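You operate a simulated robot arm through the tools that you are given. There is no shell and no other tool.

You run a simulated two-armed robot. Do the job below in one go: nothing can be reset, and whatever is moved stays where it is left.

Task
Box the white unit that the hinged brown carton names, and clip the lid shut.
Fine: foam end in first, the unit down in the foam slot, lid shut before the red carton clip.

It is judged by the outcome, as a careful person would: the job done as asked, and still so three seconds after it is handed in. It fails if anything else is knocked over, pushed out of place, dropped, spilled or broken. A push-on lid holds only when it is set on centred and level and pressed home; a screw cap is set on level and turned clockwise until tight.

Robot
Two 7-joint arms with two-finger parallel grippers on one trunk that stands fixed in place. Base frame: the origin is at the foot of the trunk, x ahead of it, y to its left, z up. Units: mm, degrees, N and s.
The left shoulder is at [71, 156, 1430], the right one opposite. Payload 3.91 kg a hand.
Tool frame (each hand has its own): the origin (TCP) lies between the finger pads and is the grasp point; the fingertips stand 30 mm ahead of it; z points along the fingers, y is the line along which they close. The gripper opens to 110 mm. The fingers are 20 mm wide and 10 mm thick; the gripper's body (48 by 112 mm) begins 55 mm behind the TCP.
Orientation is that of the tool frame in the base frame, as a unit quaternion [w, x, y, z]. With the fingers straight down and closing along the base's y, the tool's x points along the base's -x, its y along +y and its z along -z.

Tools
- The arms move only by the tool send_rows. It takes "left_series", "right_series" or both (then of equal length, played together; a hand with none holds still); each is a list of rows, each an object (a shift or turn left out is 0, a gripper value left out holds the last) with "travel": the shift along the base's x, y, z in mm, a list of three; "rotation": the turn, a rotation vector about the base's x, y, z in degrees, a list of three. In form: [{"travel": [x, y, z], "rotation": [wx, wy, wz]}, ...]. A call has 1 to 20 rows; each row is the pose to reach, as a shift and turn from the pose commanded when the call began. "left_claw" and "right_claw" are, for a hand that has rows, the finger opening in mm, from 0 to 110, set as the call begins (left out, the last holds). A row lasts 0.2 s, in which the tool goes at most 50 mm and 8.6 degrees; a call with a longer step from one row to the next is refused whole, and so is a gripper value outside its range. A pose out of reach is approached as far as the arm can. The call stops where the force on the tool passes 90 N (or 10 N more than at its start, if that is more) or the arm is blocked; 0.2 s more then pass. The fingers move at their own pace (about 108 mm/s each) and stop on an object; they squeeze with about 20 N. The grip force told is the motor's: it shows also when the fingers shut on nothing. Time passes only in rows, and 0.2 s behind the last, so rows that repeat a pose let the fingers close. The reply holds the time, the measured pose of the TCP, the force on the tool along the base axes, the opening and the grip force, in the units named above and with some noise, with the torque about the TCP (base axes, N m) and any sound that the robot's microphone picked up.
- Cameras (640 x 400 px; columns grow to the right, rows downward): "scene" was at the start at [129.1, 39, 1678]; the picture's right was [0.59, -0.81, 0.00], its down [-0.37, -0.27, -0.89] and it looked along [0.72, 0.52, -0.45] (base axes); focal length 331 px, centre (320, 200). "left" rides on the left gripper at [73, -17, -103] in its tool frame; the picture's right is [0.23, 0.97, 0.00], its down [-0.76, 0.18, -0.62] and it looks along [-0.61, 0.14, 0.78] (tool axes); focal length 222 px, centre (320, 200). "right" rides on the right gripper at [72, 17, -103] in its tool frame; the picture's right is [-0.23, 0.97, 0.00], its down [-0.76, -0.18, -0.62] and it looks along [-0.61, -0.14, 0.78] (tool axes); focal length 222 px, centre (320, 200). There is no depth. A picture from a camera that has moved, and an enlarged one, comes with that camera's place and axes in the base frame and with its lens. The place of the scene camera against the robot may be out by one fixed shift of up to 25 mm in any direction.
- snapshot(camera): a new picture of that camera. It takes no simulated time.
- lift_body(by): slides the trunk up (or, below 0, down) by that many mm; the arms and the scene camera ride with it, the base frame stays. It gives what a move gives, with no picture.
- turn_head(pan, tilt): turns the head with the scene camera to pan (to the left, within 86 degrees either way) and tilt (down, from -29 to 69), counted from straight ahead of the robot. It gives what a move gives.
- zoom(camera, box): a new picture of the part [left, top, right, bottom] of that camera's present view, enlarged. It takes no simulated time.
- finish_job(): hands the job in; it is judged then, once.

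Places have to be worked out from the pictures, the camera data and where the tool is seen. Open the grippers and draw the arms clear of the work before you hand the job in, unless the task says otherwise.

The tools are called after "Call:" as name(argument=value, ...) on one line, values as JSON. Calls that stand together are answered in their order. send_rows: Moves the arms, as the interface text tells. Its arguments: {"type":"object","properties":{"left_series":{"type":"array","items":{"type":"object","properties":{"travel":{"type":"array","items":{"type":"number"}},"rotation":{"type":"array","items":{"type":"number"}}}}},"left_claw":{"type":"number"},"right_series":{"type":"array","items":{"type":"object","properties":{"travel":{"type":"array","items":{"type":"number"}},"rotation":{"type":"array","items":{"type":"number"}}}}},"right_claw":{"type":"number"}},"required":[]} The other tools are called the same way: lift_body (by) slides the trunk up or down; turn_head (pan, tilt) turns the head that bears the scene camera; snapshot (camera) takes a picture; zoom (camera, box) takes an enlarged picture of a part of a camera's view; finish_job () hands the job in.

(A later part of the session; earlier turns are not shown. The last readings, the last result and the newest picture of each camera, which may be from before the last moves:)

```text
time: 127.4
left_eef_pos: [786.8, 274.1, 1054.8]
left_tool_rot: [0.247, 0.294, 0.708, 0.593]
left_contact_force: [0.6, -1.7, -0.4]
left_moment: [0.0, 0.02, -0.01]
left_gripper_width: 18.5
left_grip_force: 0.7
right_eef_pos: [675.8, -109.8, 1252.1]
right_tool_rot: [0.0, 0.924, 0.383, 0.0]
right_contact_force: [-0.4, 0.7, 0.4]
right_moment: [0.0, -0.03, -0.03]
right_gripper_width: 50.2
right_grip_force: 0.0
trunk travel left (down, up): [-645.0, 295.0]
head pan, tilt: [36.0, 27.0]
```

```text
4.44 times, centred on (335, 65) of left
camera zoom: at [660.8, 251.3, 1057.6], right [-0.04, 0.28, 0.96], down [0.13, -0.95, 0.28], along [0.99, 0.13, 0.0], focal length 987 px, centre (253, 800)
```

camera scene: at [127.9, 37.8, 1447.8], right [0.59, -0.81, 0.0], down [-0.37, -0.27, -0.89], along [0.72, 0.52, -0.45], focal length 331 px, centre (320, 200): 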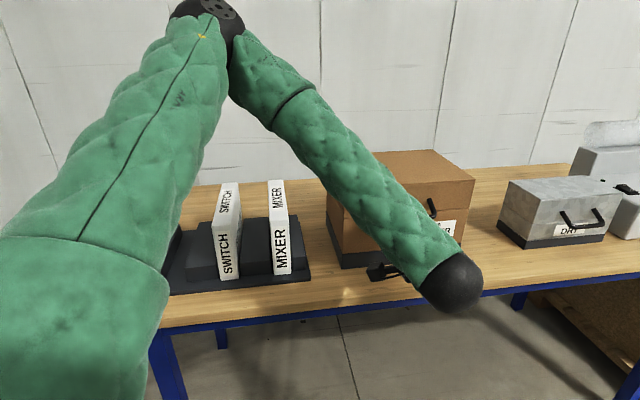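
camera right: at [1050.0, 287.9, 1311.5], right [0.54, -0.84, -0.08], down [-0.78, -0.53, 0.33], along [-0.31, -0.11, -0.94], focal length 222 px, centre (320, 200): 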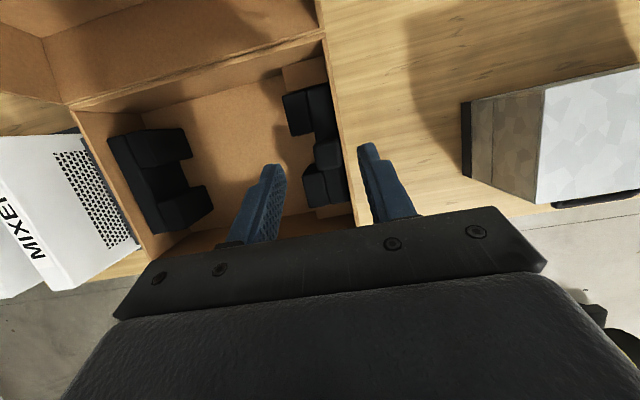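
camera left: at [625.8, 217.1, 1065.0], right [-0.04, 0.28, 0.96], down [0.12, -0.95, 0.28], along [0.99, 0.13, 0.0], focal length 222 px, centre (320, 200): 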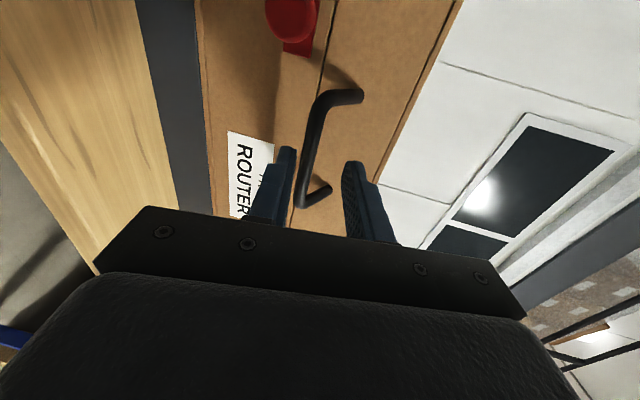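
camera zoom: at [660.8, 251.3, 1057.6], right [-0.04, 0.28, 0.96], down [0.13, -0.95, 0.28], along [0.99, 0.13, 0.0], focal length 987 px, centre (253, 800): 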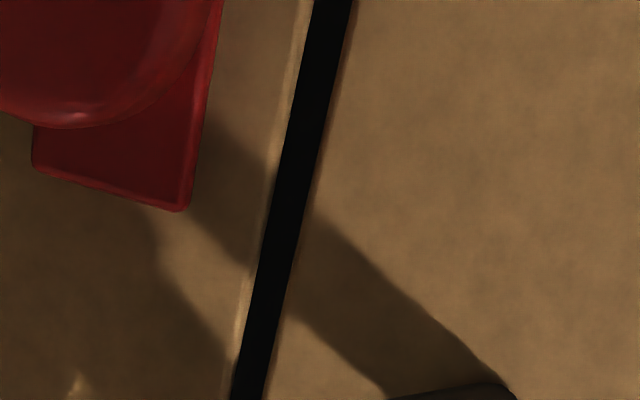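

The lid lifts freely, so the clip at this position does not hold it. I press it shut again, and then inspect the clip and lid edge from closer with the other camera before trying anything else.

Call:
send_rows(left_series=[{"travel": [0, 0, -5]}, {"travel": [0, 0, -10]}, {"travel": [0, 0, -13]}, {"travel": [0, 0, -14.5]}])

```text
time: 128.4
left_eef_pos: [788.2, 274.4, 1042.6]
left_tool_rot: [0.247, 0.293, 0.708, 0.593]
left_contact_force: [2.4, 2.8, 5.2]
left_moment: [0.01, 0.0, 0.0]
left_gripper_width: 21.3
left_grip_force: 3.5
right_eef_pos: [676.3, -109.5, 1251.6]
right_tool_rot: [0.0, 0.924, 0.383, 0.0]
right_contact_force: [-1.0, -0.9, -0.4]
right_moment: [0.01, -0.02, 0.04]
right_gripper_width: 49.9
right_grip_force: 0.1
trunk travel left (down, up): [-645.0, 295.0]
head pan, tilt: [36.0, 27.0]
```

The lid is pressed home again. I open and withdraw the left hand, then look at the clip closely.

Call:
send_rows(left_series=[{"travel": [0, 0, 2]}, {"travel": [0, 0, 2]}], left_claw=34)

Call:
send_rows(left_series=[{"travel": [-14, -14, 3.5]}, {"travel": [-28, -28, 7]}, {"travel": [-36, -36, 12]}, {"travel": [-60, -12, 20]}, {"travel": [-85, 13, 25]}, {"travel": [-110, 38, 25]}])

Call:
snapshot(camera="left")

Call:
snapshot(camera="scene")

```text
time: 129.0
left_eef_pos: [786.9, 273.7, 1044.7]
left_tool_rot: [0.246, 0.294, 0.708, 0.593]
left_contact_force: [0.0, 0.5, 0.1]
left_moment: [0.03, 0.04, 0.03]
left_gripper_width: 33.9
left_grip_force: 0.1
right_eef_pos: [676.7, -109.3, 1251.7]
right_tool_rot: [-0.001, 0.924, 0.383, 0.0]
right_contact_force: [-0.5, 0.4, 0.8]
right_moment: [0.03, -0.03, -0.04]
right_gripper_width: 50.3
right_grip_force: 0.2
trunk travel left (down, up): [-645.0, 295.0]
head pan, tilt: [36.0, 27.0]
```

```text
time: 130.4
left_eef_pos: [676.4, 311.7, 1069.3]
left_tool_rot: [0.247, 0.293, 0.708, 0.593]
left_contact_force: [-0.6, 0.2, -0.1]
left_moment: [0.0, 0.0, 0.02]
left_gripper_width: 34.2
left_grip_force: 0.0
left hand out of reach, approached as far as the arm can: row 2, 3
right_eef_pos: [675.0, -109.1, 1250.1]
right_tool_rot: [0.001, 0.925, 0.381, 0.0]
right_contact_force: [0.1, 0.1, 0.3]
right_moment: [0.01, 0.0, -0.02]
right_gripper_width: 49.9
right_grip_force: 0.0
trunk travel left (down, up): [-645.0, 295.0]
head pan, tilt: [36.0, 27.0]
```

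```text
taken
camera left: at [549.1, 289.0, 1071.0], right [-0.04, 0.28, 0.96], down [0.12, -0.95, 0.29], along [0.99, 0.13, 0.0], focal length 222 px, centre (320, 200)
```

left: 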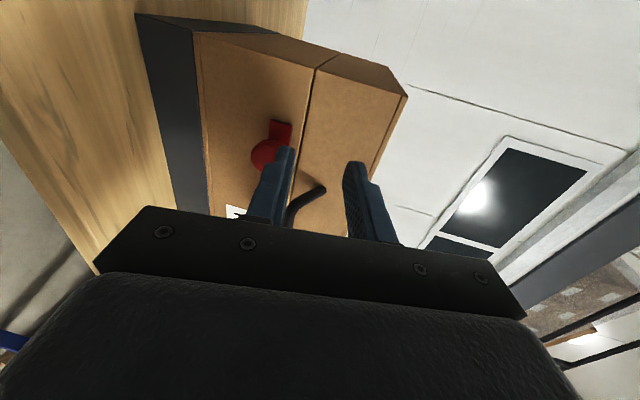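

```text
taken
camera scene: at [128.2, 39.3, 1447.8], right [0.59, -0.81, 0.0], down [-0.37, -0.27, -0.89], along [0.72, 0.52, -0.45], focal length 331 px, centre (320, 200)
```

scene: 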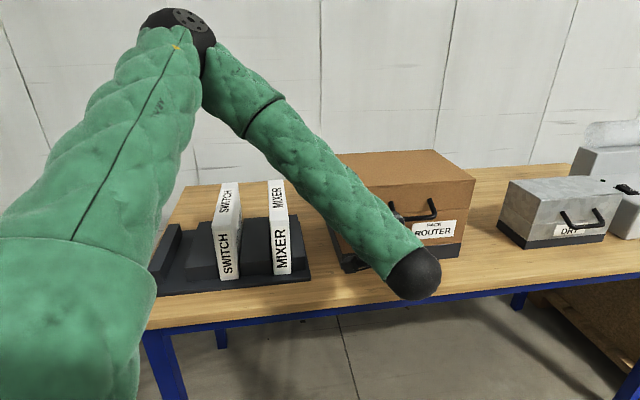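

The left arm hides the clip. I park the left hand to the left, upright again, so the scene camera and the right hand can examine the clip.

Call:
send_rows(left_series=[{"travel": [-15, 10, 20], "rotation": [-4.7, 4.7, 0]}, {"travel": [-30, 22, 40], "rotation": [-9.4, 9.4, 0]}, {"travel": [-45, 36, 60], "rotation": [-14.1, 14.1, 0]}, {"travel": [-60, 52, 80], "rotation": [-18.9, 18.9, 0]}, {"travel": [-75, 68, 100], "rotation": [-23.6, 23.6, 0]}, {"travel": [-90, 86, 120], "rotation": [-28.3, 28.3, 0]}, {"travel": [-105, 104, 135], "rotation": [-33, 33, 0]}, {"travel": [-120, 122, 150], "rotation": [-37.7, 37.7, 0]}, {"travel": [-135, 142, 162], "rotation": [-42.4, 42.4, 0]}, {"travel": [-150, 164, 172], "rotation": [-47.1, 47.1, 0]}, {"travel": [-165, 188, 180], "rotation": [-51.8, 51.8, 0]}, {"travel": [-176, 212, 185], "rotation": [-56.6, 56.6, 0]}, {"travel": [-186, 240, 185], "rotation": [-56.6, 56.6, 0]}, {"travel": [-196, 270, 185], "rotation": [-56.6, 56.6, 0]}])

Call:
snapshot(camera="scene")

Call:
zoom(camera="scene", box=[320, 140, 480, 280])

Call:
zoom(camera="scene", box=[345, 205, 405, 250])

```text
time: 133.4
left_eef_pos: [482.7, 582.7, 1254.3]
left_tool_rot: [0.0, 0.383, 0.924, -0.001]
left_contact_force: [-0.2, 0.7, -0.7]
left_moment: [-0.01, -0.01, 0.02]
left_gripper_width: 34.0
left_grip_force: 0.0
right_eef_pos: [675.4, -109.5, 1252.5]
right_tool_rot: [0.002, 0.924, 0.382, 0.0]
right_contact_force: [-0.2, 0.9, -0.1]
right_moment: [0.04, 0.0, -0.02]
right_gripper_width: 50.1
right_grip_force: 0.0
trunk travel left (down, up): [-645.0, 295.0]
head pan, tilt: [36.0, 27.0]
```

```text
taken
camera scene: at [127.9, 38.7, 1447.9], right [0.59, -0.81, 0.0], down [-0.37, -0.27, -0.89], along [0.72, 0.52, -0.45], focal length 331 px, centre (320, 200)
```

scene: 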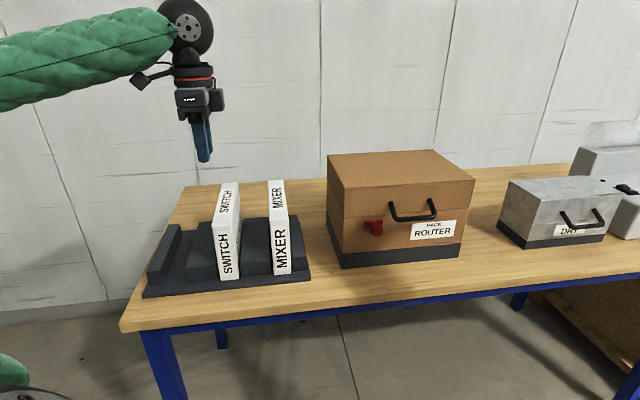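

```text
2.86 times, centred on (400, 210) of scene
camera zoom: at [127.9, 38.7, 1447.9], right [0.59, -0.81, 0.0], down [-0.37, -0.27, -0.89], along [0.72, 0.52, -0.45], focal length 946 px, centre (91, 171)
```

zoom: 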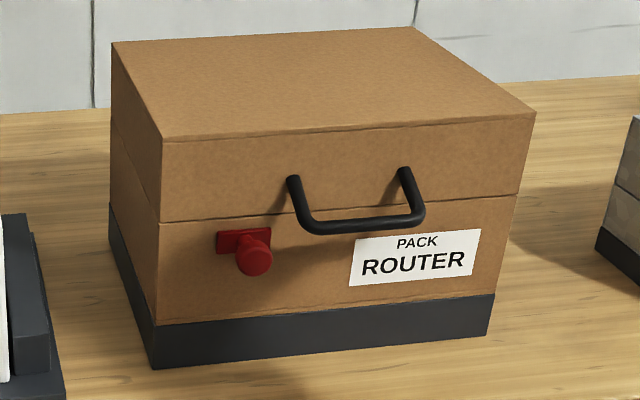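

```text
8.89 times, centred on (375, 228) of scene
camera zoom: at [127.9, 38.7, 1447.9], right [0.59, -0.81, 0.0], down [-0.37, -0.27, -0.89], along [0.72, 0.52, -0.45], focal length 2942 px, centre (-169, -44)
```

zoom: 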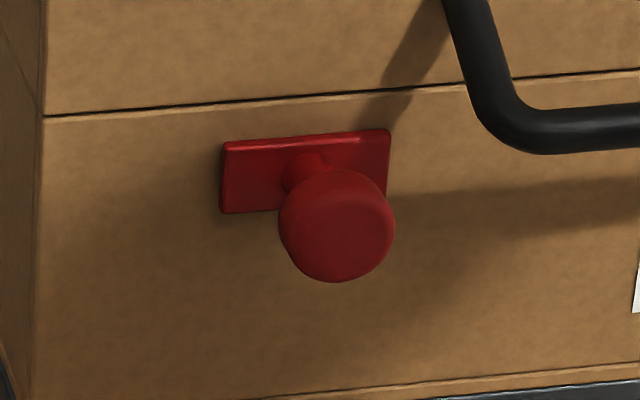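

The carton hasn't moved and the clip sits at its right stop. The clip may have been stopped early because the lid wasn't fully home, so I'll hold the lid down with the right hand while working the clip. First I bring the right hand, fingers closed, above the lid's front edge at about (933, 255).

Call:
send_rows(right_series=[{"travel": [26, 36, 0]}, {"travel": [52, 73, 0]}, {"travel": [77, 109, 0]}, {"travel": [103, 146, 0]}, {"travel": [129, 182, 0]}, {"travel": [155, 218, 0]}, {"travel": [181, 255, 0]}, {"travel": [206, 291, 0]}, {"travel": [232, 328, -10]}, {"travel": [258, 364, -20]}, {"travel": [258, 364, -20]}], right_claw=0)

Call:
snapshot(camera="scene")

Call:
snapshot(camera="right")

```text
time: 135.8
left_eef_pos: [483.1, 579.6, 1254.9]
left_tool_rot: [0.0, 0.382, 0.924, 0.0]
left_contact_force: [0.6, 0.4, -0.2]
left_moment: [0.04, 0.0, 0.04]
left_gripper_width: 34.0
left_grip_force: 0.0
right_eef_pos: [937.4, 252.1, 1231.6]
right_tool_rot: [-0.001, 0.924, 0.382, 0.001]
right_contact_force: [0.2, 0.2, 0.3]
right_moment: [0.01, 0.01, 0.01]
right_gripper_width: 0.0
right_grip_force: 19.8
trunk travel left (down, up): [-645.0, 295.0]
head pan, tilt: [36.0, 27.0]
```

```text
taken
camera scene: at [129.1, 36.4, 1447.9], right [0.59, -0.81, 0.0], down [-0.37, -0.27, -0.89], along [0.72, 0.52, -0.45], focal length 331 px, centre (320, 200)
```

scene: 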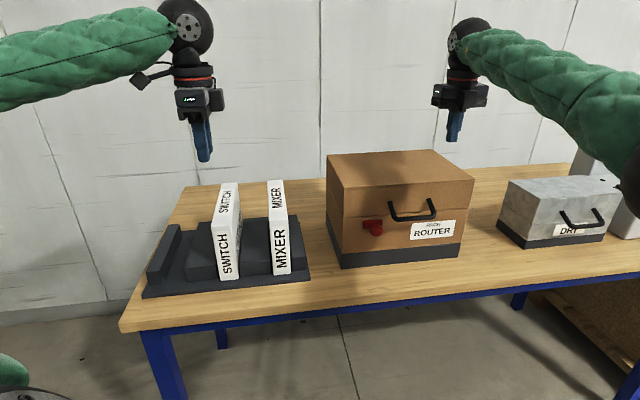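

```text
taken
camera right: at [999.2, 291.7, 1336.8], right [0.53, -0.85, 0.0], down [-0.66, -0.41, 0.62], along [-0.53, -0.33, -0.78], focal length 222 px, centre (320, 200)
```

right: 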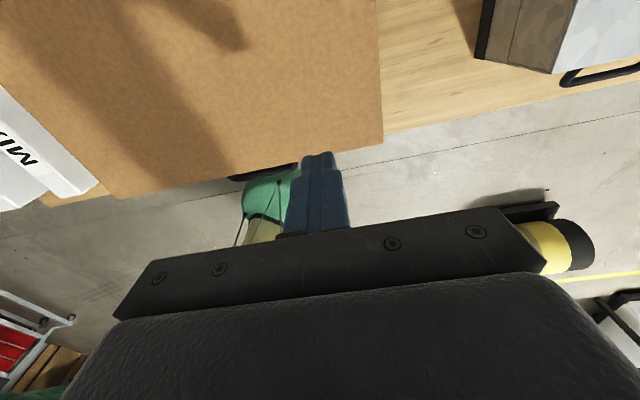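

The closed fingertips are over the lid about 25 mm behind its front edge. I lower toward the lid top (expected near z 1128).

Call:
send_rows(right_series=[{"travel": [0, 0, -20]}, {"travel": [0, 0, -40]}, {"travel": [0, 0, -55]}, {"travel": [0, 0, -62]}])

Call:
zoom(camera="scene", box=[390, 90, 490, 200])

```text
time: 136.8
left_eef_pos: [483.3, 583.2, 1253.7]
left_tool_rot: [0.001, 0.382, 0.924, -0.002]
left_contact_force: [-0.2, 1.0, -0.2]
left_moment: [-0.02, 0.03, -0.01]
left_gripper_width: 34.0
left_grip_force: 0.0
right_eef_pos: [936.7, 254.8, 1168.9]
right_tool_rot: [-0.001, 0.924, 0.383, 0.0]
right_contact_force: [-0.6, -0.3, -0.8]
right_moment: [0.03, 0.01, 0.01]
right_gripper_width: 0.0
right_grip_force: 20.0
trunk travel left (down, up): [-645.0, 295.0]
head pan, tilt: [36.0, 27.0]
```

```text
3.64 times, centred on (440, 145) of scene
camera zoom: at [129.2, 38.8, 1447.7], right [0.59, -0.81, 0.0], down [-0.37, -0.27, -0.89], along [0.72, 0.52, -0.45], focal length 1203 px, centre (-116, 400)
```

zoom: 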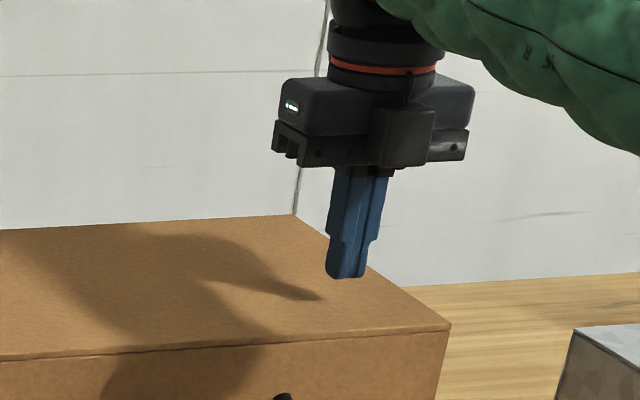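

The fingertips are still above the lid. I lower in 4 mm steps until I feel it.

Call:
send_rows(right_series=[{"travel": [0, 0, -4]}, {"travel": [0, 0, -8]}, {"travel": [0, 0, -12]}, {"travel": [0, 0, -16]}])

```text
time: 137.8
left_eef_pos: [483.6, 583.4, 1254.6]
left_tool_rot: [0.0, 0.382, 0.924, -0.001]
left_contact_force: [0.6, 0.3, 1.0]
left_moment: [-0.01, 0.05, -0.02]
left_gripper_width: 34.2
left_grip_force: 0.0
right_eef_pos: [935.5, 253.3, 1152.2]
right_tool_rot: [0.0, 0.924, 0.383, -0.001]
right_contact_force: [0.2, -0.3, -0.5]
right_moment: [-0.03, -0.03, 0.02]
right_gripper_width: 0.3
right_grip_force: 20.7
trunk travel left (down, up): [-645.0, 295.0]
head pan, tilt: [36.0, 27.0]
```

Call:
send_rows(right_series=[{"travel": [0, 0, -4]}, {"travel": [0, 0, -8]}, {"travel": [0, 0, -12]}])

Call:
zoom(camera="scene", box=[390, 90, 490, 200])

```text
time: 138.6
left_eef_pos: [481.3, 583.1, 1255.9]
left_tool_rot: [0.002, 0.382, 0.924, -0.001]
left_contact_force: [-0.7, -0.2, 0.8]
left_moment: [0.02, 0.01, -0.04]
left_gripper_width: 34.2
left_grip_force: 0.0
right_eef_pos: [935.9, 253.8, 1147.4]
right_tool_rot: [0.001, 0.924, 0.382, 0.004]
right_contact_force: [26.6, 11.4, 49.5]
right_moment: [0.46, -0.81, -0.02]
right_gripper_width: 0.0
right_grip_force: 19.9
trunk travel left (down, up): [-645.0, 295.0]
head pan, tilt: [36.0, 27.0]
```

```text
3.64 times, centred on (440, 145) of scene
camera zoom: at [127.2, 39.1, 1448.9], right [0.59, -0.81, 0.0], down [-0.37, -0.27, -0.89], along [0.72, 0.52, -0.45], focal length 1203 px, centre (-116, 400)
```

zoom: 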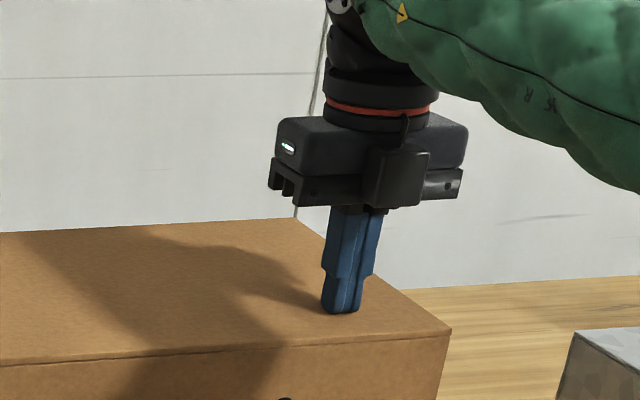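

The right hand now presses the lid with about 50 N (lid top at z≈1117). I look at the seam, then ease to ~20 N.

Call:
zoom(camera="scene", box=[345, 195, 425, 250])

Call:
send_rows(right_series=[{"travel": [-0.7, -0.7, 2]}, {"travel": [-1.4, -1.4, 4]}])

Call:
zoom(camera="scene", box=[320, 140, 480, 280])

```text
7.27 times, centred on (385, 222) of scene
camera zoom: at [127.2, 39.1, 1448.9], right [0.59, -0.81, 0.0], down [-0.37, -0.27, -0.89], along [0.72, 0.52, -0.45], focal length 2407 px, centre (-153, 36)
```

zoom: 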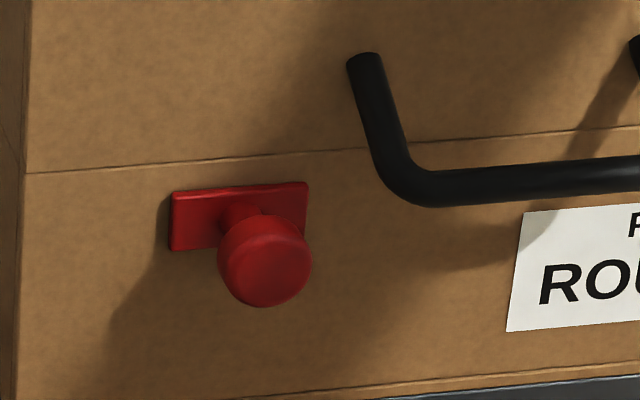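

```text
time: 139.2
left_eef_pos: [480.3, 583.3, 1254.8]
left_tool_rot: [0.001, 0.382, 0.924, -0.001]
left_contact_force: [0.0, 0.0, 0.5]
left_moment: [-0.01, 0.05, 0.02]
left_gripper_width: 34.1
left_grip_force: 0.2
right_eef_pos: [932.2, 251.5, 1147.3]
right_tool_rot: [0.0, 0.924, 0.382, 0.001]
right_contact_force: [22.4, 10.9, 42.3]
right_moment: [0.68, -0.87, -0.13]
right_gripper_width: 0.1
right_grip_force: 19.6
trunk travel left (down, up): [-645.0, 295.0]
head pan, tilt: [36.0, 27.0]
```

```text
2.86 times, centred on (400, 210) of scene
camera zoom: at [127.0, 39.0, 1447.9], right [0.59, -0.81, 0.0], down [-0.37, -0.27, -0.89], along [0.72, 0.52, -0.45], focal length 946 px, centre (91, 171)
```

zoom: 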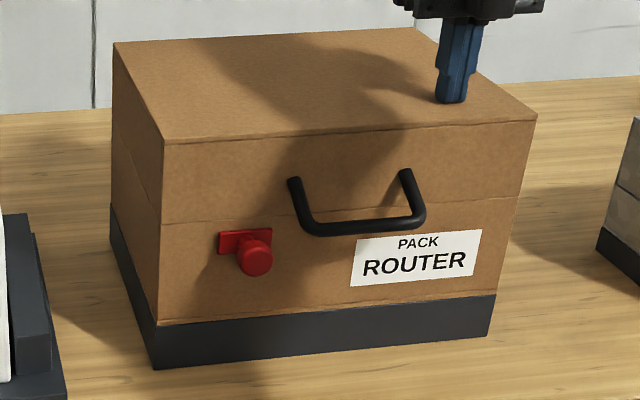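

With the firm press the dark gap in the seam is gone — earlier the lid was still 1–2 mm ajar. I ease the right hand to a moderate steady press and relieve its sideways load.

Call:
send_rows(right_series=[{"travel": [1.5, 1.2, 1.5]}, {"travel": [3, 2.4, 2.5]}])

Call:
zoom(camera="scene", box=[345, 195, 425, 250])

```text
time: 139.8
left_eef_pos: [480.5, 580.3, 1254.3]
left_tool_rot: [0.001, 0.383, 0.924, 0.0]
left_contact_force: [-0.2, 0.6, 0.0]
left_moment: [-0.03, 0.01, -0.02]
left_gripper_width: 34.2
left_grip_force: 0.0
right_eef_pos: [935.3, 253.7, 1147.8]
right_tool_rot: [0.0, 0.924, 0.382, -0.001]
right_contact_force: [-13.3, -9.4, 19.9]
right_moment: [-0.14, 0.25, 0.02]
right_gripper_width: 0.0
right_grip_force: 19.6
trunk travel left (down, up): [-645.0, 295.0]
head pan, tilt: [36.0, 27.0]
```

```text
7.27 times, centred on (385, 222) of scene
camera zoom: at [125.8, 37.4, 1447.7], right [0.59, -0.81, 0.0], down [-0.37, -0.27, -0.89], along [0.72, 0.52, -0.45], focal length 2407 px, centre (-153, 36)
```

zoom: 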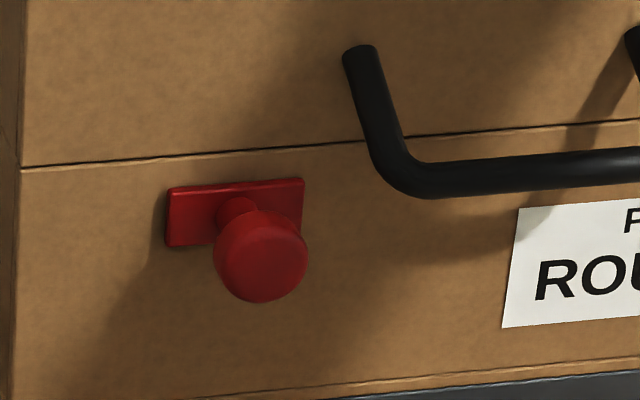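

At 20 N the gap reappears slightly; at 45 N it closes fully. I restore a firm press with the right hand and bring the left hand back to the knob.

Call:
send_rows(right_series=[{"travel": [-0.5, -0.5, -1.5]}, {"travel": [-1.2, -1.0, -3]}])

Call:
send_rows(left_series=[{"travel": [10, -30, 0]}, {"travel": [20, -58, 0]}, {"travel": [31, -82, -5], "rotation": [4.8, -4.8, 0]}, {"travel": [46, -106, -13], "rotation": [9.5, -9.5, 0]}, {"travel": [61, -128, -23], "rotation": [14.2, -14.2, 0]}, {"travel": [76, -148, -35], "rotation": [18.9, -18.9, 0]}, {"travel": [91, -166, -50], "rotation": [23.6, -23.6, 0]}, {"travel": [106, -184, -65], "rotation": [28.3, -28.3, 0]}, {"travel": [121, -202, -85], "rotation": [33, -33, 0]}, {"travel": [136, -218, -105], "rotation": [37.7, -37.7, 0]}, {"travel": [151, -234, -125], "rotation": [42.4, -42.4, 0]}, {"travel": [166, -248, -145], "rotation": [47.1, -47.1, 0]}, {"travel": [181, -260, -165], "rotation": [51.8, -51.8, 0]}, {"travel": [196, -270, -185], "rotation": [56.6, -56.6, 0]}], left_claw=52)

Call:
snapshot(camera="left")

```text
time: 140.4
left_eef_pos: [480.2, 583.0, 1255.4]
left_tool_rot: [0.0, 0.382, 0.924, 0.0]
left_contact_force: [0.5, 0.3, 0.8]
left_moment: [0.0, 0.02, 0.0]
left_gripper_width: 33.7
left_grip_force: 0.1
right_eef_pos: [935.5, 253.5, 1147.2]
right_tool_rot: [0.001, 0.924, 0.382, 0.002]
right_contact_force: [4.7, 2.0, 26.4]
right_moment: [0.13, -0.19, 0.25]
right_gripper_width: 0.2
right_grip_force: 20.3
trunk travel left (down, up): [-645.0, 295.0]
head pan, tilt: [36.0, 27.0]
```

```text
time: 143.4
left_eef_pos: [672.5, 308.3, 1070.4]
left_tool_rot: [0.247, 0.293, 0.708, 0.594]
left_contact_force: [-0.1, 1.1, 0.8]
left_moment: [-0.06, 0.01, 0.0]
left_gripper_width: 51.9
left_grip_force: 0.1
right_eef_pos: [934.4, 253.6, 1146.5]
right_tool_rot: [0.0, 0.924, 0.383, 0.001]
right_contact_force: [20.4, 12.2, 36.1]
right_moment: [0.47, -0.66, 0.08]
right_gripper_width: 0.0
right_grip_force: 19.7
trunk travel left (down, up): [-645.0, 295.0]
head pan, tilt: [36.0, 27.0]
```

```text
taken
camera left: at [546.1, 286.5, 1073.2], right [-0.04, 0.28, 0.96], down [0.12, -0.95, 0.28], along [0.99, 0.13, 0.01], focal length 222 px, centre (320, 200)
```

left: 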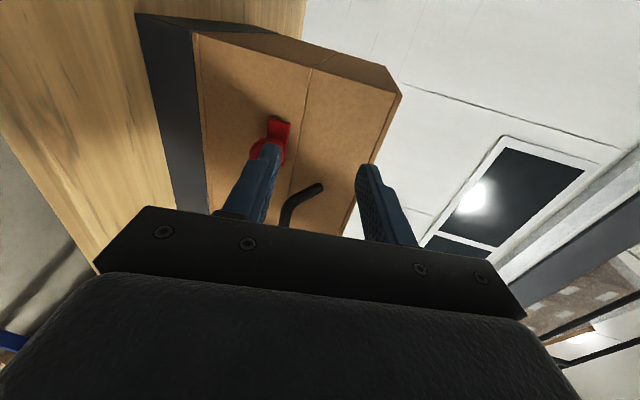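

The lid is pressed fully home. I line the left hand up with the knob's present position (e1≈288) and advance onto it.

Call:
send_rows(left_series=[{"travel": [9.5, -12, -21]}, {"travel": [19, -24, -42]}, {"travel": [19, -24, -42]}])

Call:
zoom(camera="left", box=[220, 60, 420, 230])

```text
time: 144.2
left_eef_pos: [692.5, 284.6, 1028.6]
left_tool_rot: [0.248, 0.293, 0.708, 0.593]
left_contact_force: [-0.3, 0.3, -0.4]
left_moment: [-0.03, -0.01, -0.01]
left_gripper_width: 52.1
left_grip_force: 0.1
right_eef_pos: [932.7, 253.8, 1147.3]
right_tool_rot: [0.0, 0.924, 0.383, 0.001]
right_contact_force: [8.8, 6.2, 38.3]
right_moment: [0.39, -0.41, 0.13]
right_gripper_width: 0.1
right_grip_force: 20.1
trunk travel left (down, up): [-645.0, 295.0]
head pan, tilt: [36.0, 27.0]
```

```text
2.35 times, centred on (320, 145) of left
camera zoom: at [566.6, 262.8, 1030.0], right [-0.04, 0.28, 0.96], down [0.12, -0.95, 0.28], along [0.99, 0.13, 0.01], focal length 523 px, centre (320, 329)
```

zoom: 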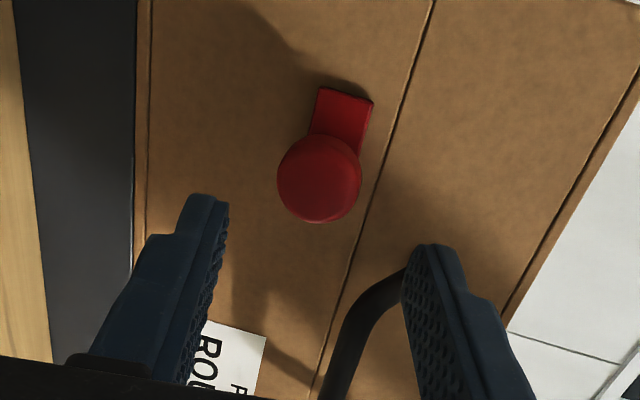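

The knob is straight ahead (e1≈290, z≈1015). I advance onto it.

Call:
send_rows(left_series=[{"travel": [13, 13, -3.3]}, {"travel": [26, 26, -6.6]}, {"travel": [39, 39, -9.9]}, {"travel": [51.6, 51.6, -13]}])

Call:
send_rows(left_series=[{"travel": [0.7, -0.7, 0]}, {"travel": [0.7, -0.7, 0]}, {"travel": [0.7, -0.7, 0]}], left_claw=15)

Call:
zoom(camera="left", box=[220, 60, 420, 230])

```text
time: 145.2
left_eef_pos: [744.7, 338.1, 1016.6]
left_tool_rot: [0.247, 0.293, 0.708, 0.593]
left_contact_force: [-15.3, -8.6, 3.2]
left_moment: [0.32, -0.5, 0.19]
left_gripper_width: 51.9
left_grip_force: 0.1
right_eef_pos: [935.1, 254.3, 1146.4]
right_tool_rot: [-0.001, 0.924, 0.383, 0.002]
right_contact_force: [16.7, 11.8, 33.6]
right_moment: [0.49, -0.6, -0.11]
right_gripper_width: 0.0
right_grip_force: 19.4
trunk travel left (down, up): [-645.0, 295.0]
head pan, tilt: [36.0, 27.0]
```

```text
time: 146.0
left_eef_pos: [746.0, 337.4, 1012.7]
left_tool_rot: [0.246, 0.294, 0.708, 0.594]
left_contact_force: [-6.2, -2.6, -21.7]
left_moment: [0.79, -0.69, -0.27]
left_gripper_width: 27.6
left_grip_force: 44.6
right_eef_pos: [933.9, 253.4, 1146.7]
right_tool_rot: [0.0, 0.924, 0.383, 0.001]
right_contact_force: [-4.7, 1.1, 37.5]
right_moment: [0.17, 0.02, -0.1]
right_gripper_width: 0.2
right_grip_force: 19.8
trunk travel left (down, up): [-645.0, 295.0]
head pan, tilt: [36.0, 27.0]
```

```text
2.35 times, centred on (320, 145) of left
camera zoom: at [619.2, 315.7, 1016.3], right [-0.04, 0.28, 0.96], down [0.13, -0.95, 0.28], along [0.99, 0.13, 0.0], focal length 523 px, centre (320, 329)
```

zoom: 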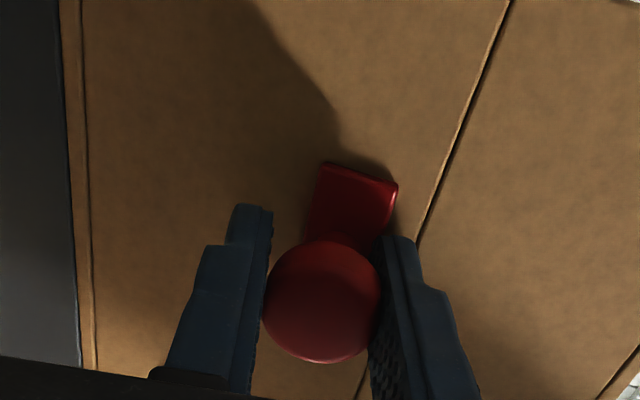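

Gripped again with the seam fully closed. I push right (+e1) to see whether the clip now travels further than before.

Call:
send_rows(left_series=[{"travel": [1.4, -1.4, -1]}, {"travel": [2.8, -2.8, -1]}, {"travel": [4.2, -4.2, -1]}])

Call:
zoom(camera="left", box=[220, 60, 420, 230])

```text
time: 146.8
left_eef_pos: [749.7, 337.0, 1013.0]
left_tool_rot: [0.247, 0.292, 0.708, 0.594]
left_contact_force: [-32.2, 22.5, -14.0]
left_moment: [0.92, -0.71, 0.41]
left_gripper_width: 28.4
left_grip_force: 44.7
right_eef_pos: [933.7, 253.5, 1147.8]
right_tool_rot: [0.001, 0.924, 0.382, 0.001]
right_contact_force: [6.5, -12.0, 28.2]
right_moment: [-0.25, -0.28, -0.13]
right_gripper_width: 0.1
right_grip_force: 19.6
trunk travel left (down, up): [-645.0, 295.0]
head pan, tilt: [36.0, 27.0]
```

```text
2.35 times, centred on (320, 145) of left
camera zoom: at [622.7, 313.3, 1015.9], right [-0.04, 0.28, 0.96], down [0.13, -0.95, 0.28], along [0.99, 0.14, 0.01], focal length 523 px, centre (320, 329)
```

zoom: 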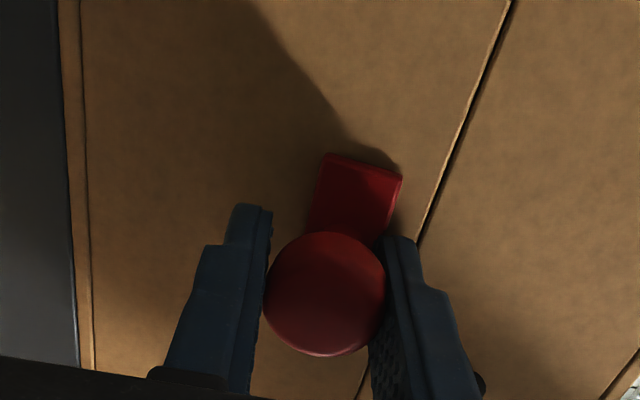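

It stops at the same place, so that is the slide's real end. I relax, then test whether at this end the clip can move up across the seam.

Call:
send_rows(left_series=[{"travel": [-1.4, 1.4, 0]}, {"travel": [-2.5, 2.5, 0]}])

Call:
send_rows(left_series=[{"travel": [0, 0, 2]}, {"travel": [0, 0, 4]}, {"travel": [0, 0, 5]}])

Call:
zoom(camera="left", box=[220, 60, 420, 230])

```text
time: 147.4
left_eef_pos: [749.9, 337.0, 1013.8]
left_tool_rot: [0.248, 0.293, 0.707, 0.594]
left_contact_force: [-4.1, 16.3, -20.4]
left_moment: [0.71, -0.71, 0.7]
left_gripper_width: 27.8
left_grip_force: 44.9
right_eef_pos: [934.4, 253.1, 1147.4]
right_tool_rot: [0.001, 0.924, 0.383, 0.0]
right_contact_force: [-7.8, -14.7, 34.2]
right_moment: [-0.29, 0.15, -0.17]
right_gripper_width: 0.0
right_grip_force: 19.5
trunk travel left (down, up): [-645.0, 295.0]
head pan, tilt: [36.0, 27.0]
```

```text
time: 148.2
left_eef_pos: [747.8, 337.9, 1014.3]
left_tool_rot: [0.245, 0.295, 0.709, 0.592]
left_contact_force: [15.0, 11.5, -78.5]
left_moment: [0.38, -0.78, -0.77]
left_gripper_width: 28.0
left_grip_force: 44.9
right_eef_pos: [935.8, 253.4, 1146.7]
right_tool_rot: [0.0, 0.924, 0.382, 0.0]
right_contact_force: [-32.5, -17.8, 57.6]
right_moment: [-0.35, 0.75, 0.1]
right_gripper_width: 0.0
right_grip_force: 20.3
trunk travel left (down, up): [-645.0, 295.0]
head pan, tilt: [36.0, 27.0]
```

```text
2.35 times, centred on (320, 145) of left
camera zoom: at [621.6, 314.7, 1017.0], right [-0.04, 0.28, 0.96], down [0.13, -0.95, 0.28], along [0.99, 0.13, 0.0], focal length 523 px, centre (320, 329)
```

zoom: 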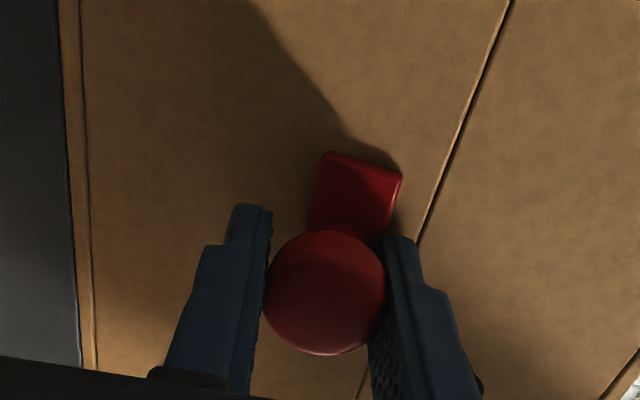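

Up is blocked too (it only loads the carton), so I relax at once. Then I lift the right hand off the lid to see whether the seam now stays closed.

Call:
send_rows(left_series=[{"travel": [0, 0, -3]}, {"travel": [0, 0, -6]}])

Call:
send_rows(right_series=[{"travel": [0, 0, 5]}, {"travel": [0, 0, 12]}, {"travel": [0, 0, 25]}])

Call:
zoom(camera="left", box=[220, 60, 420, 230])

```text
time: 148.8
left_eef_pos: [749.8, 337.9, 1013.7]
left_tool_rot: [0.248, 0.293, 0.707, 0.594]
left_contact_force: [-2.4, 1.9, -43.5]
left_moment: [0.6, -0.62, 0.21]
left_gripper_width: 27.8
left_grip_force: 45.0
right_eef_pos: [933.6, 253.6, 1147.5]
right_tool_rot: [0.002, 0.924, 0.383, 0.001]
right_contact_force: [-9.4, -5.2, 45.6]
right_moment: [-0.01, 0.18, 0.17]
right_gripper_width: 0.2
right_grip_force: 19.8
trunk travel left (down, up): [-645.0, 295.0]
head pan, tilt: [36.0, 27.0]
```

```text
time: 149.6
left_eef_pos: [749.5, 336.0, 1014.5]
left_tool_rot: [0.248, 0.292, 0.707, 0.594]
left_contact_force: [-26.9, -5.4, -1.4]
left_moment: [0.64, -0.78, -0.18]
left_gripper_width: 27.8
left_grip_force: 45.2
right_eef_pos: [934.5, 253.5, 1169.2]
right_tool_rot: [0.001, 0.924, 0.383, 0.0]
right_contact_force: [0.2, 0.2, -0.1]
right_moment: [-0.01, -0.03, 0.04]
right_gripper_width: 0.2
right_grip_force: 20.2
trunk travel left (down, up): [-645.0, 295.0]
head pan, tilt: [36.0, 27.0]
```

```text
2.35 times, centred on (320, 145) of left
camera zoom: at [622.4, 313.7, 1015.7], right [-0.04, 0.28, 0.96], down [0.12, -0.95, 0.28], along [0.99, 0.13, 0.01], focal length 523 px, centre (320, 329)
```

zoom: 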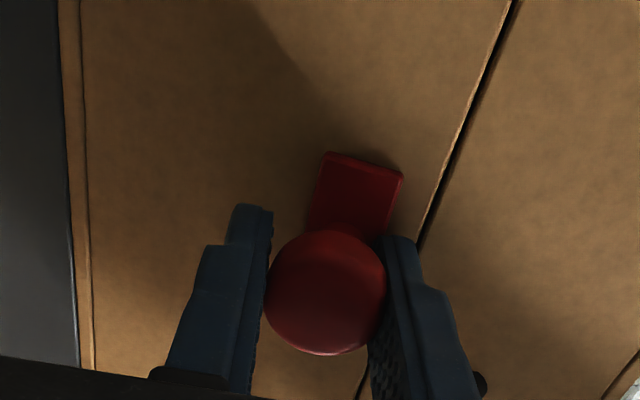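

The gap returns, so no latch yet. The catch probably needs the clip to be slid home while the lid is truly shut, so I do it in the right order: first slide the clip back left to its open position.

Call:
send_rows(left_series=[{"travel": [-2, 1, 0]}, {"travel": [-3.5, 2, 0]}, {"travel": [-5, 3.5, 0]}, {"travel": [-6.5, 5, 0]}, {"travel": [-8, 6.5, 0]}])

Call:
zoom(camera="left", box=[220, 60, 420, 230])

```text
time: 150.8
left_eef_pos: [742.0, 343.1, 1014.6]
left_tool_rot: [0.247, 0.291, 0.707, 0.595]
left_contact_force: [5.5, 3.6, 26.9]
left_moment: [0.81, -0.8, -1.25]
left_gripper_width: 27.9
left_grip_force: 45.1
right_eef_pos: [935.5, 254.3, 1170.6]
right_tool_rot: [0.0, 0.924, 0.383, 0.0]
right_contact_force: [-0.2, -0.2, 0.1]
right_moment: [0.0, -0.02, 0.0]
right_gripper_width: 0.0
right_grip_force: 20.4
trunk travel left (down, up): [-645.0, 295.0]
head pan, tilt: [36.0, 27.0]
```

```text
2.35 times, centred on (320, 145) of left
camera zoom: at [615.4, 320.5, 1015.4], right [-0.05, 0.28, 0.96], down [0.12, -0.95, 0.28], along [0.99, 0.13, 0.01], focal length 523 px, centre (320, 329)
```

zoom: 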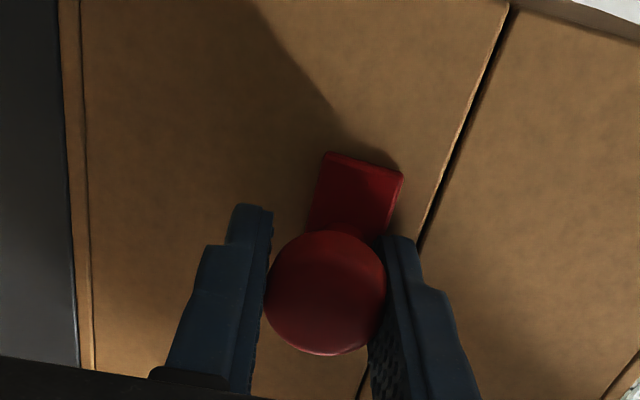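

It slides back left easily. I raise 1.5 mm to relieve the vertical load and continue left another 24 mm to the starting position.

Call:
send_rows(left_series=[{"travel": [-1.5, 1.5, 1.5]}, {"travel": [-3.5, 3.5, 1.5]}, {"travel": [-5.5, 5.5, 1.5]}, {"travel": [-7.5, 7.5, 1.5]}, {"travel": [-9.5, 9.5, 1.5]}, {"travel": [-11.5, 11.5, 1.5]}, {"travel": [-13.5, 13.5, 1.5]}, {"travel": [-15.5, 15.5, 1.5]}])

Call:
zoom(camera="left", box=[220, 60, 420, 230])

```text
time: 152.6
left_eef_pos: [724.6, 359.7, 1014.4]
left_tool_rot: [0.247, 0.292, 0.708, 0.594]
left_contact_force: [12.3, 16.1, 36.0]
left_moment: [0.9, -0.81, -0.67]
left_gripper_width: 28.0
left_grip_force: 44.9
right_eef_pos: [935.6, 254.4, 1169.7]
right_tool_rot: [0.001, 0.924, 0.383, 0.001]
right_contact_force: [-0.2, 0.2, -0.1]
right_moment: [0.03, 0.02, 0.01]
right_gripper_width: 0.0
right_grip_force: 20.1
trunk travel left (down, up): [-645.0, 295.0]
head pan, tilt: [36.0, 27.0]
```

```text
2.35 times, centred on (320, 145) of left
camera zoom: at [599.1, 336.8, 1015.7], right [-0.04, 0.28, 0.96], down [0.13, -0.95, 0.28], along [0.99, 0.13, 0.01], focal length 523 px, centre (320, 329)
```

zoom: 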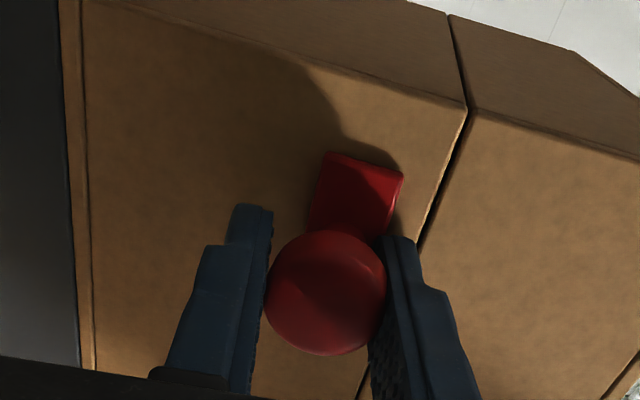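

The vertical load rose to 36 N; I raise 2 mm more and re-read.

Call:
send_rows(left_series=[{"travel": [-0.5, -0.5, 1]}, {"travel": [-0.8, -0.8, 2]}])

```text
time: 153.2
left_eef_pos: [726.3, 361.6, 1014.5]
left_tool_rot: [0.246, 0.293, 0.708, 0.593]
left_contact_force: [19.5, 22.9, 27.0]
left_moment: [1.03, -0.93, 0.05]
left_gripper_width: 27.8
left_grip_force: 45.2
right_eef_pos: [936.9, 254.6, 1169.8]
right_tool_rot: [0.001, 0.924, 0.382, -0.001]
right_contact_force: [0.3, 0.4, -0.3]
right_moment: [0.01, 0.02, 0.01]
right_gripper_width: 0.0
right_grip_force: 20.3
trunk travel left (down, up): [-645.0, 295.0]
head pan, tilt: [36.0, 27.0]
```

The grip has built up side loads, so I open, let it relax, and re-grip the knob freshly at its open (left) position.

Call:
send_rows(left_series=[{"travel": [0.8, 0.8, 0]}, {"travel": [0.8, 0.8, 0]}, {"travel": [0.8, 0.8, 0]}], left_claw=46)

Call:
zoom(camera="left", box=[220, 60, 420, 230])

Call:
zoom(camera="scene", box=[300, 140, 480, 290])

```text
time: 154.0
left_eef_pos: [726.8, 358.4, 1013.5]
left_tool_rot: [0.247, 0.293, 0.709, 0.592]
left_contact_force: [-4.2, -7.3, -2.2]
left_moment: [0.2, -0.09, -0.14]
left_gripper_width: 44.3
left_grip_force: 0.0
right_eef_pos: [937.3, 253.5, 1168.2]
right_tool_rot: [0.0, 0.924, 0.382, 0.0]
right_contact_force: [0.4, -0.4, 0.7]
right_moment: [0.0, 0.01, -0.01]
right_gripper_width: 0.0
right_grip_force: 20.0
trunk travel left (down, up): [-645.0, 295.0]
head pan, tilt: [36.0, 27.0]
```

```text
2.35 times, centred on (320, 145) of left
camera zoom: at [599.4, 335.7, 1016.4], right [-0.04, 0.28, 0.96], down [0.12, -0.95, 0.28], along [0.99, 0.13, 0.0], focal length 523 px, centre (320, 329)
```

zoom: 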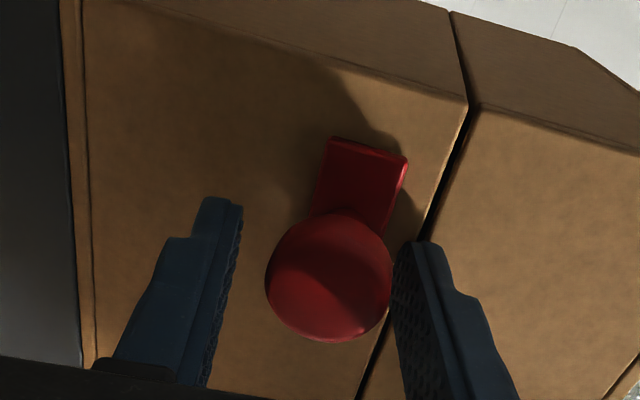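

```text
2.67 times, centred on (390, 215) of scene
camera zoom: at [128.8, 38.0, 1447.7], right [0.59, -0.81, 0.0], down [-0.37, -0.27, -0.89], along [0.72, 0.52, -0.45], focal length 882 px, centre (133, 160)
```

zoom: 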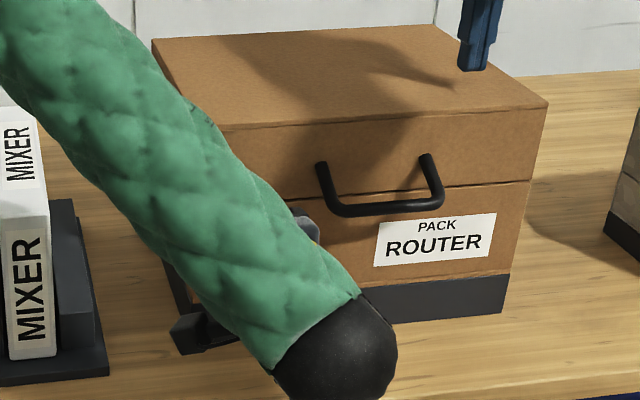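

The clip is back at its open position. Now the right hand presses the lid firmly home again.

Call:
send_rows(right_series=[{"travel": [0, 0, -10]}, {"travel": [0, 0, -18]}, {"travel": [0, 0, -23]}, {"travel": [0, 0, -26]}])

Call:
zoom(camera="scene", box=[380, 160, 480, 250])

```text
time: 155.0
left_eef_pos: [724.1, 359.3, 1016.9]
left_tool_rot: [0.247, 0.292, 0.707, 0.594]
left_contact_force: [-1.1, -1.0, -1.3]
left_moment: [-0.05, 0.0, 0.0]
left_gripper_width: 45.7
left_grip_force: 0.0
right_eef_pos: [936.0, 251.3, 1147.6]
right_tool_rot: [0.0, 0.924, 0.382, 0.001]
right_contact_force: [1.3, -7.3, 25.6]
right_moment: [-0.22, -0.01, 0.18]
right_gripper_width: 0.0
right_grip_force: 19.5
trunk travel left (down, up): [-645.0, 295.0]
head pan, tilt: [36.0, 27.0]
```

```text
4.44 times, centred on (430, 205) of scene
camera zoom: at [126.7, 37.4, 1448.6], right [0.59, -0.81, 0.0], down [-0.37, -0.27, -0.89], along [0.72, 0.52, -0.45], focal length 1471 px, centre (-169, 178)
```

zoom: 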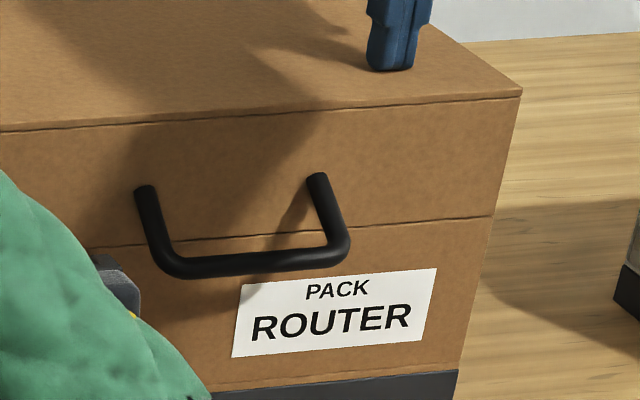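

The seam is closed under ~26 N; I add a little more pressure and re-centre the left fingers on the knob (6 mm left, 2 mm up), then close.

Call:
send_rows(right_series=[{"travel": [0, 0, -1.5]}, {"travel": [0, 0, -2.5]}], left_series=[{"travel": [-2.2, 2.2, 1]}, {"travel": [-4.2, 4.2, 1.5]}])

Call:
send_rows(left_series=[{"travel": [0, 0, 0]}, {"travel": [0, 0, 0]}, {"travel": [0, 0, 0]}], left_claw=15)

Call:
zoom(camera="left", box=[220, 60, 420, 230])

```text
time: 155.6
left_eef_pos: [719.7, 363.3, 1019.3]
left_tool_rot: [0.247, 0.292, 0.707, 0.594]
left_contact_force: [0.0, 0.4, -0.5]
left_moment: [-0.02, -0.01, 0.0]
left_gripper_width: 45.9
left_grip_force: 0.1
right_eef_pos: [936.6, 251.2, 1147.6]
right_tool_rot: [0.0, 0.925, 0.381, 0.004]
right_contact_force: [23.0, -3.3, 54.8]
right_moment: [-0.04, -0.72, 0.09]
right_gripper_width: 0.1
right_grip_force: 19.6
trunk travel left (down, up): [-645.0, 295.0]
head pan, tilt: [36.0, 27.0]
```

```text
time: 156.4
left_eef_pos: [721.4, 362.1, 1016.2]
left_tool_rot: [0.247, 0.294, 0.708, 0.593]
left_contact_force: [-3.4, -6.8, -35.5]
left_moment: [0.01, -0.01, -0.14]
left_gripper_width: 32.6
left_grip_force: 17.4
right_eef_pos: [935.9, 250.4, 1147.1]
right_tool_rot: [0.0, 0.924, 0.382, 0.003]
right_contact_force: [20.2, -8.8, 67.3]
right_moment: [-0.05, -0.7, -0.44]
right_gripper_width: 0.1
right_grip_force: 20.1
trunk travel left (down, up): [-645.0, 295.0]
head pan, tilt: [36.0, 27.0]
```

```text
2.35 times, centred on (320, 145) of left
camera zoom: at [594.1, 339.7, 1018.8], right [-0.04, 0.28, 0.96], down [0.13, -0.95, 0.28], along [0.99, 0.13, 0.0], focal length 523 px, centre (320, 329)
```

zoom: 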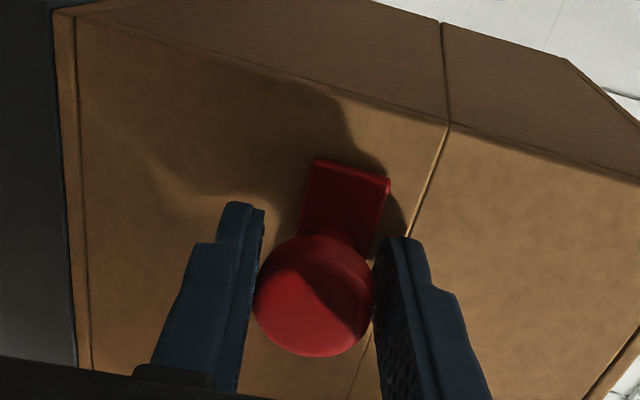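

Now the grip is on the head's full 32.6 mm diameter, but the hand sits a few mm high (−35 N). I lower 3.5 mm to centre it.

Call:
send_rows(left_series=[{"travel": [0, 0, -2]}, {"travel": [0, 0, -3.5]}])

```text
time: 157.0
left_eef_pos: [720.2, 362.2, 1015.7]
left_tool_rot: [0.248, 0.293, 0.707, 0.594]
left_contact_force: [-8.6, -5.9, -26.3]
left_moment: [-0.03, 0.07, -0.05]
left_gripper_width: 28.5
left_grip_force: 13.8
right_eef_pos: [935.2, 252.3, 1146.3]
right_tool_rot: [0.001, 0.924, 0.382, 0.003]
right_contact_force: [26.1, -9.0, 65.6]
right_moment: [-0.07, -0.93, -0.13]
right_gripper_width: 0.0
right_grip_force: 20.1
trunk travel left (down, up): [-645.0, 295.0]
head pan, tilt: [36.0, 27.0]
```

I ease the right hand's press a bit (65 N is more than needed) and lower the left another 2 mm, then look.

Call:
send_rows(left_series=[{"travel": [0, 0, -1]}, {"travel": [0, 0, -2.5]}, {"travel": [0, 0, -2.5]}], right_series=[{"travel": [0.5, 0.5, 1.5]}, {"travel": [1, 1, 3]}, {"travel": [1, 1, 3]}])

Call:
zoom(camera="left", box=[220, 60, 420, 230])

```text
time: 157.8
left_eef_pos: [721.2, 361.5, 1014.4]
left_tool_rot: [0.248, 0.293, 0.706, 0.595]
left_contact_force: [-1.3, 2.8, 4.9]
left_moment: [0.74, -0.8, 0.19]
left_gripper_width: 27.5
left_grip_force: 44.9
right_eef_pos: [935.3, 252.3, 1147.0]
right_tool_rot: [-0.001, 0.924, 0.382, 0.0]
right_contact_force: [16.8, -20.8, 41.4]
right_moment: [-0.52, -0.61, -0.09]
right_gripper_width: 0.0
right_grip_force: 19.7
trunk travel left (down, up): [-645.0, 295.0]
head pan, tilt: [36.0, 27.0]
```

```text
2.35 times, centred on (320, 145) of left
camera zoom: at [594.9, 338.3, 1015.6], right [-0.05, 0.28, 0.96], down [0.12, -0.95, 0.28], along [0.99, 0.13, 0.01], focal length 523 px, centre (320, 329)
```

zoom: 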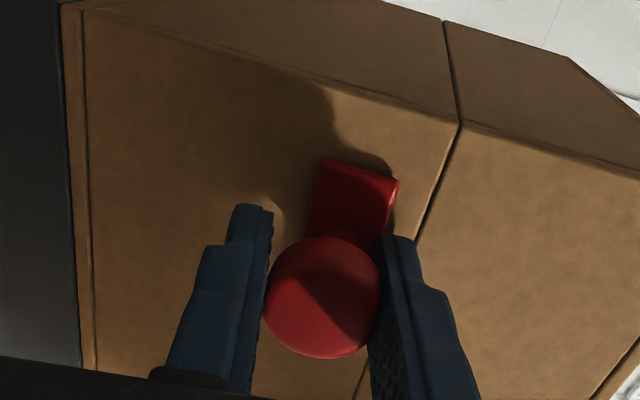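

Good grip with balanced forces, lid held with 41 N and the seam closed. Now I slide the clip right toward home.

Call:
send_rows(left_series=[{"travel": [1.5, -1.5, 0]}, {"travel": [3, -3, 0]}, {"travel": [4.5, -4.5, 0]}, {"travel": [6, -6, 0]}, {"travel": [7.5, -7.5, 0]}, {"travel": [9, -9, 0]}, {"travel": [10.5, -10.5, 0]}, {"travel": [12, -12, 0]}])

```text
time: 159.6
left_eef_pos: [732.7, 349.9, 1015.5]
left_tool_rot: [0.248, 0.292, 0.707, 0.594]
left_contact_force: [21.0, 20.7, 40.0]
left_moment: [0.87, -0.81, 0.43]
left_gripper_width: 27.8
left_grip_force: 45.2
right_eef_pos: [934.1, 253.7, 1147.9]
right_tool_rot: [0.001, 0.924, 0.382, 0.001]
right_contact_force: [-2.0, -15.2, 27.0]
right_moment: [-0.42, 0.05, 0.0]
right_gripper_width: 0.0
right_grip_force: 19.9
trunk travel left (down, up): [-645.0, 295.0]
head pan, tilt: [36.0, 27.0]
```

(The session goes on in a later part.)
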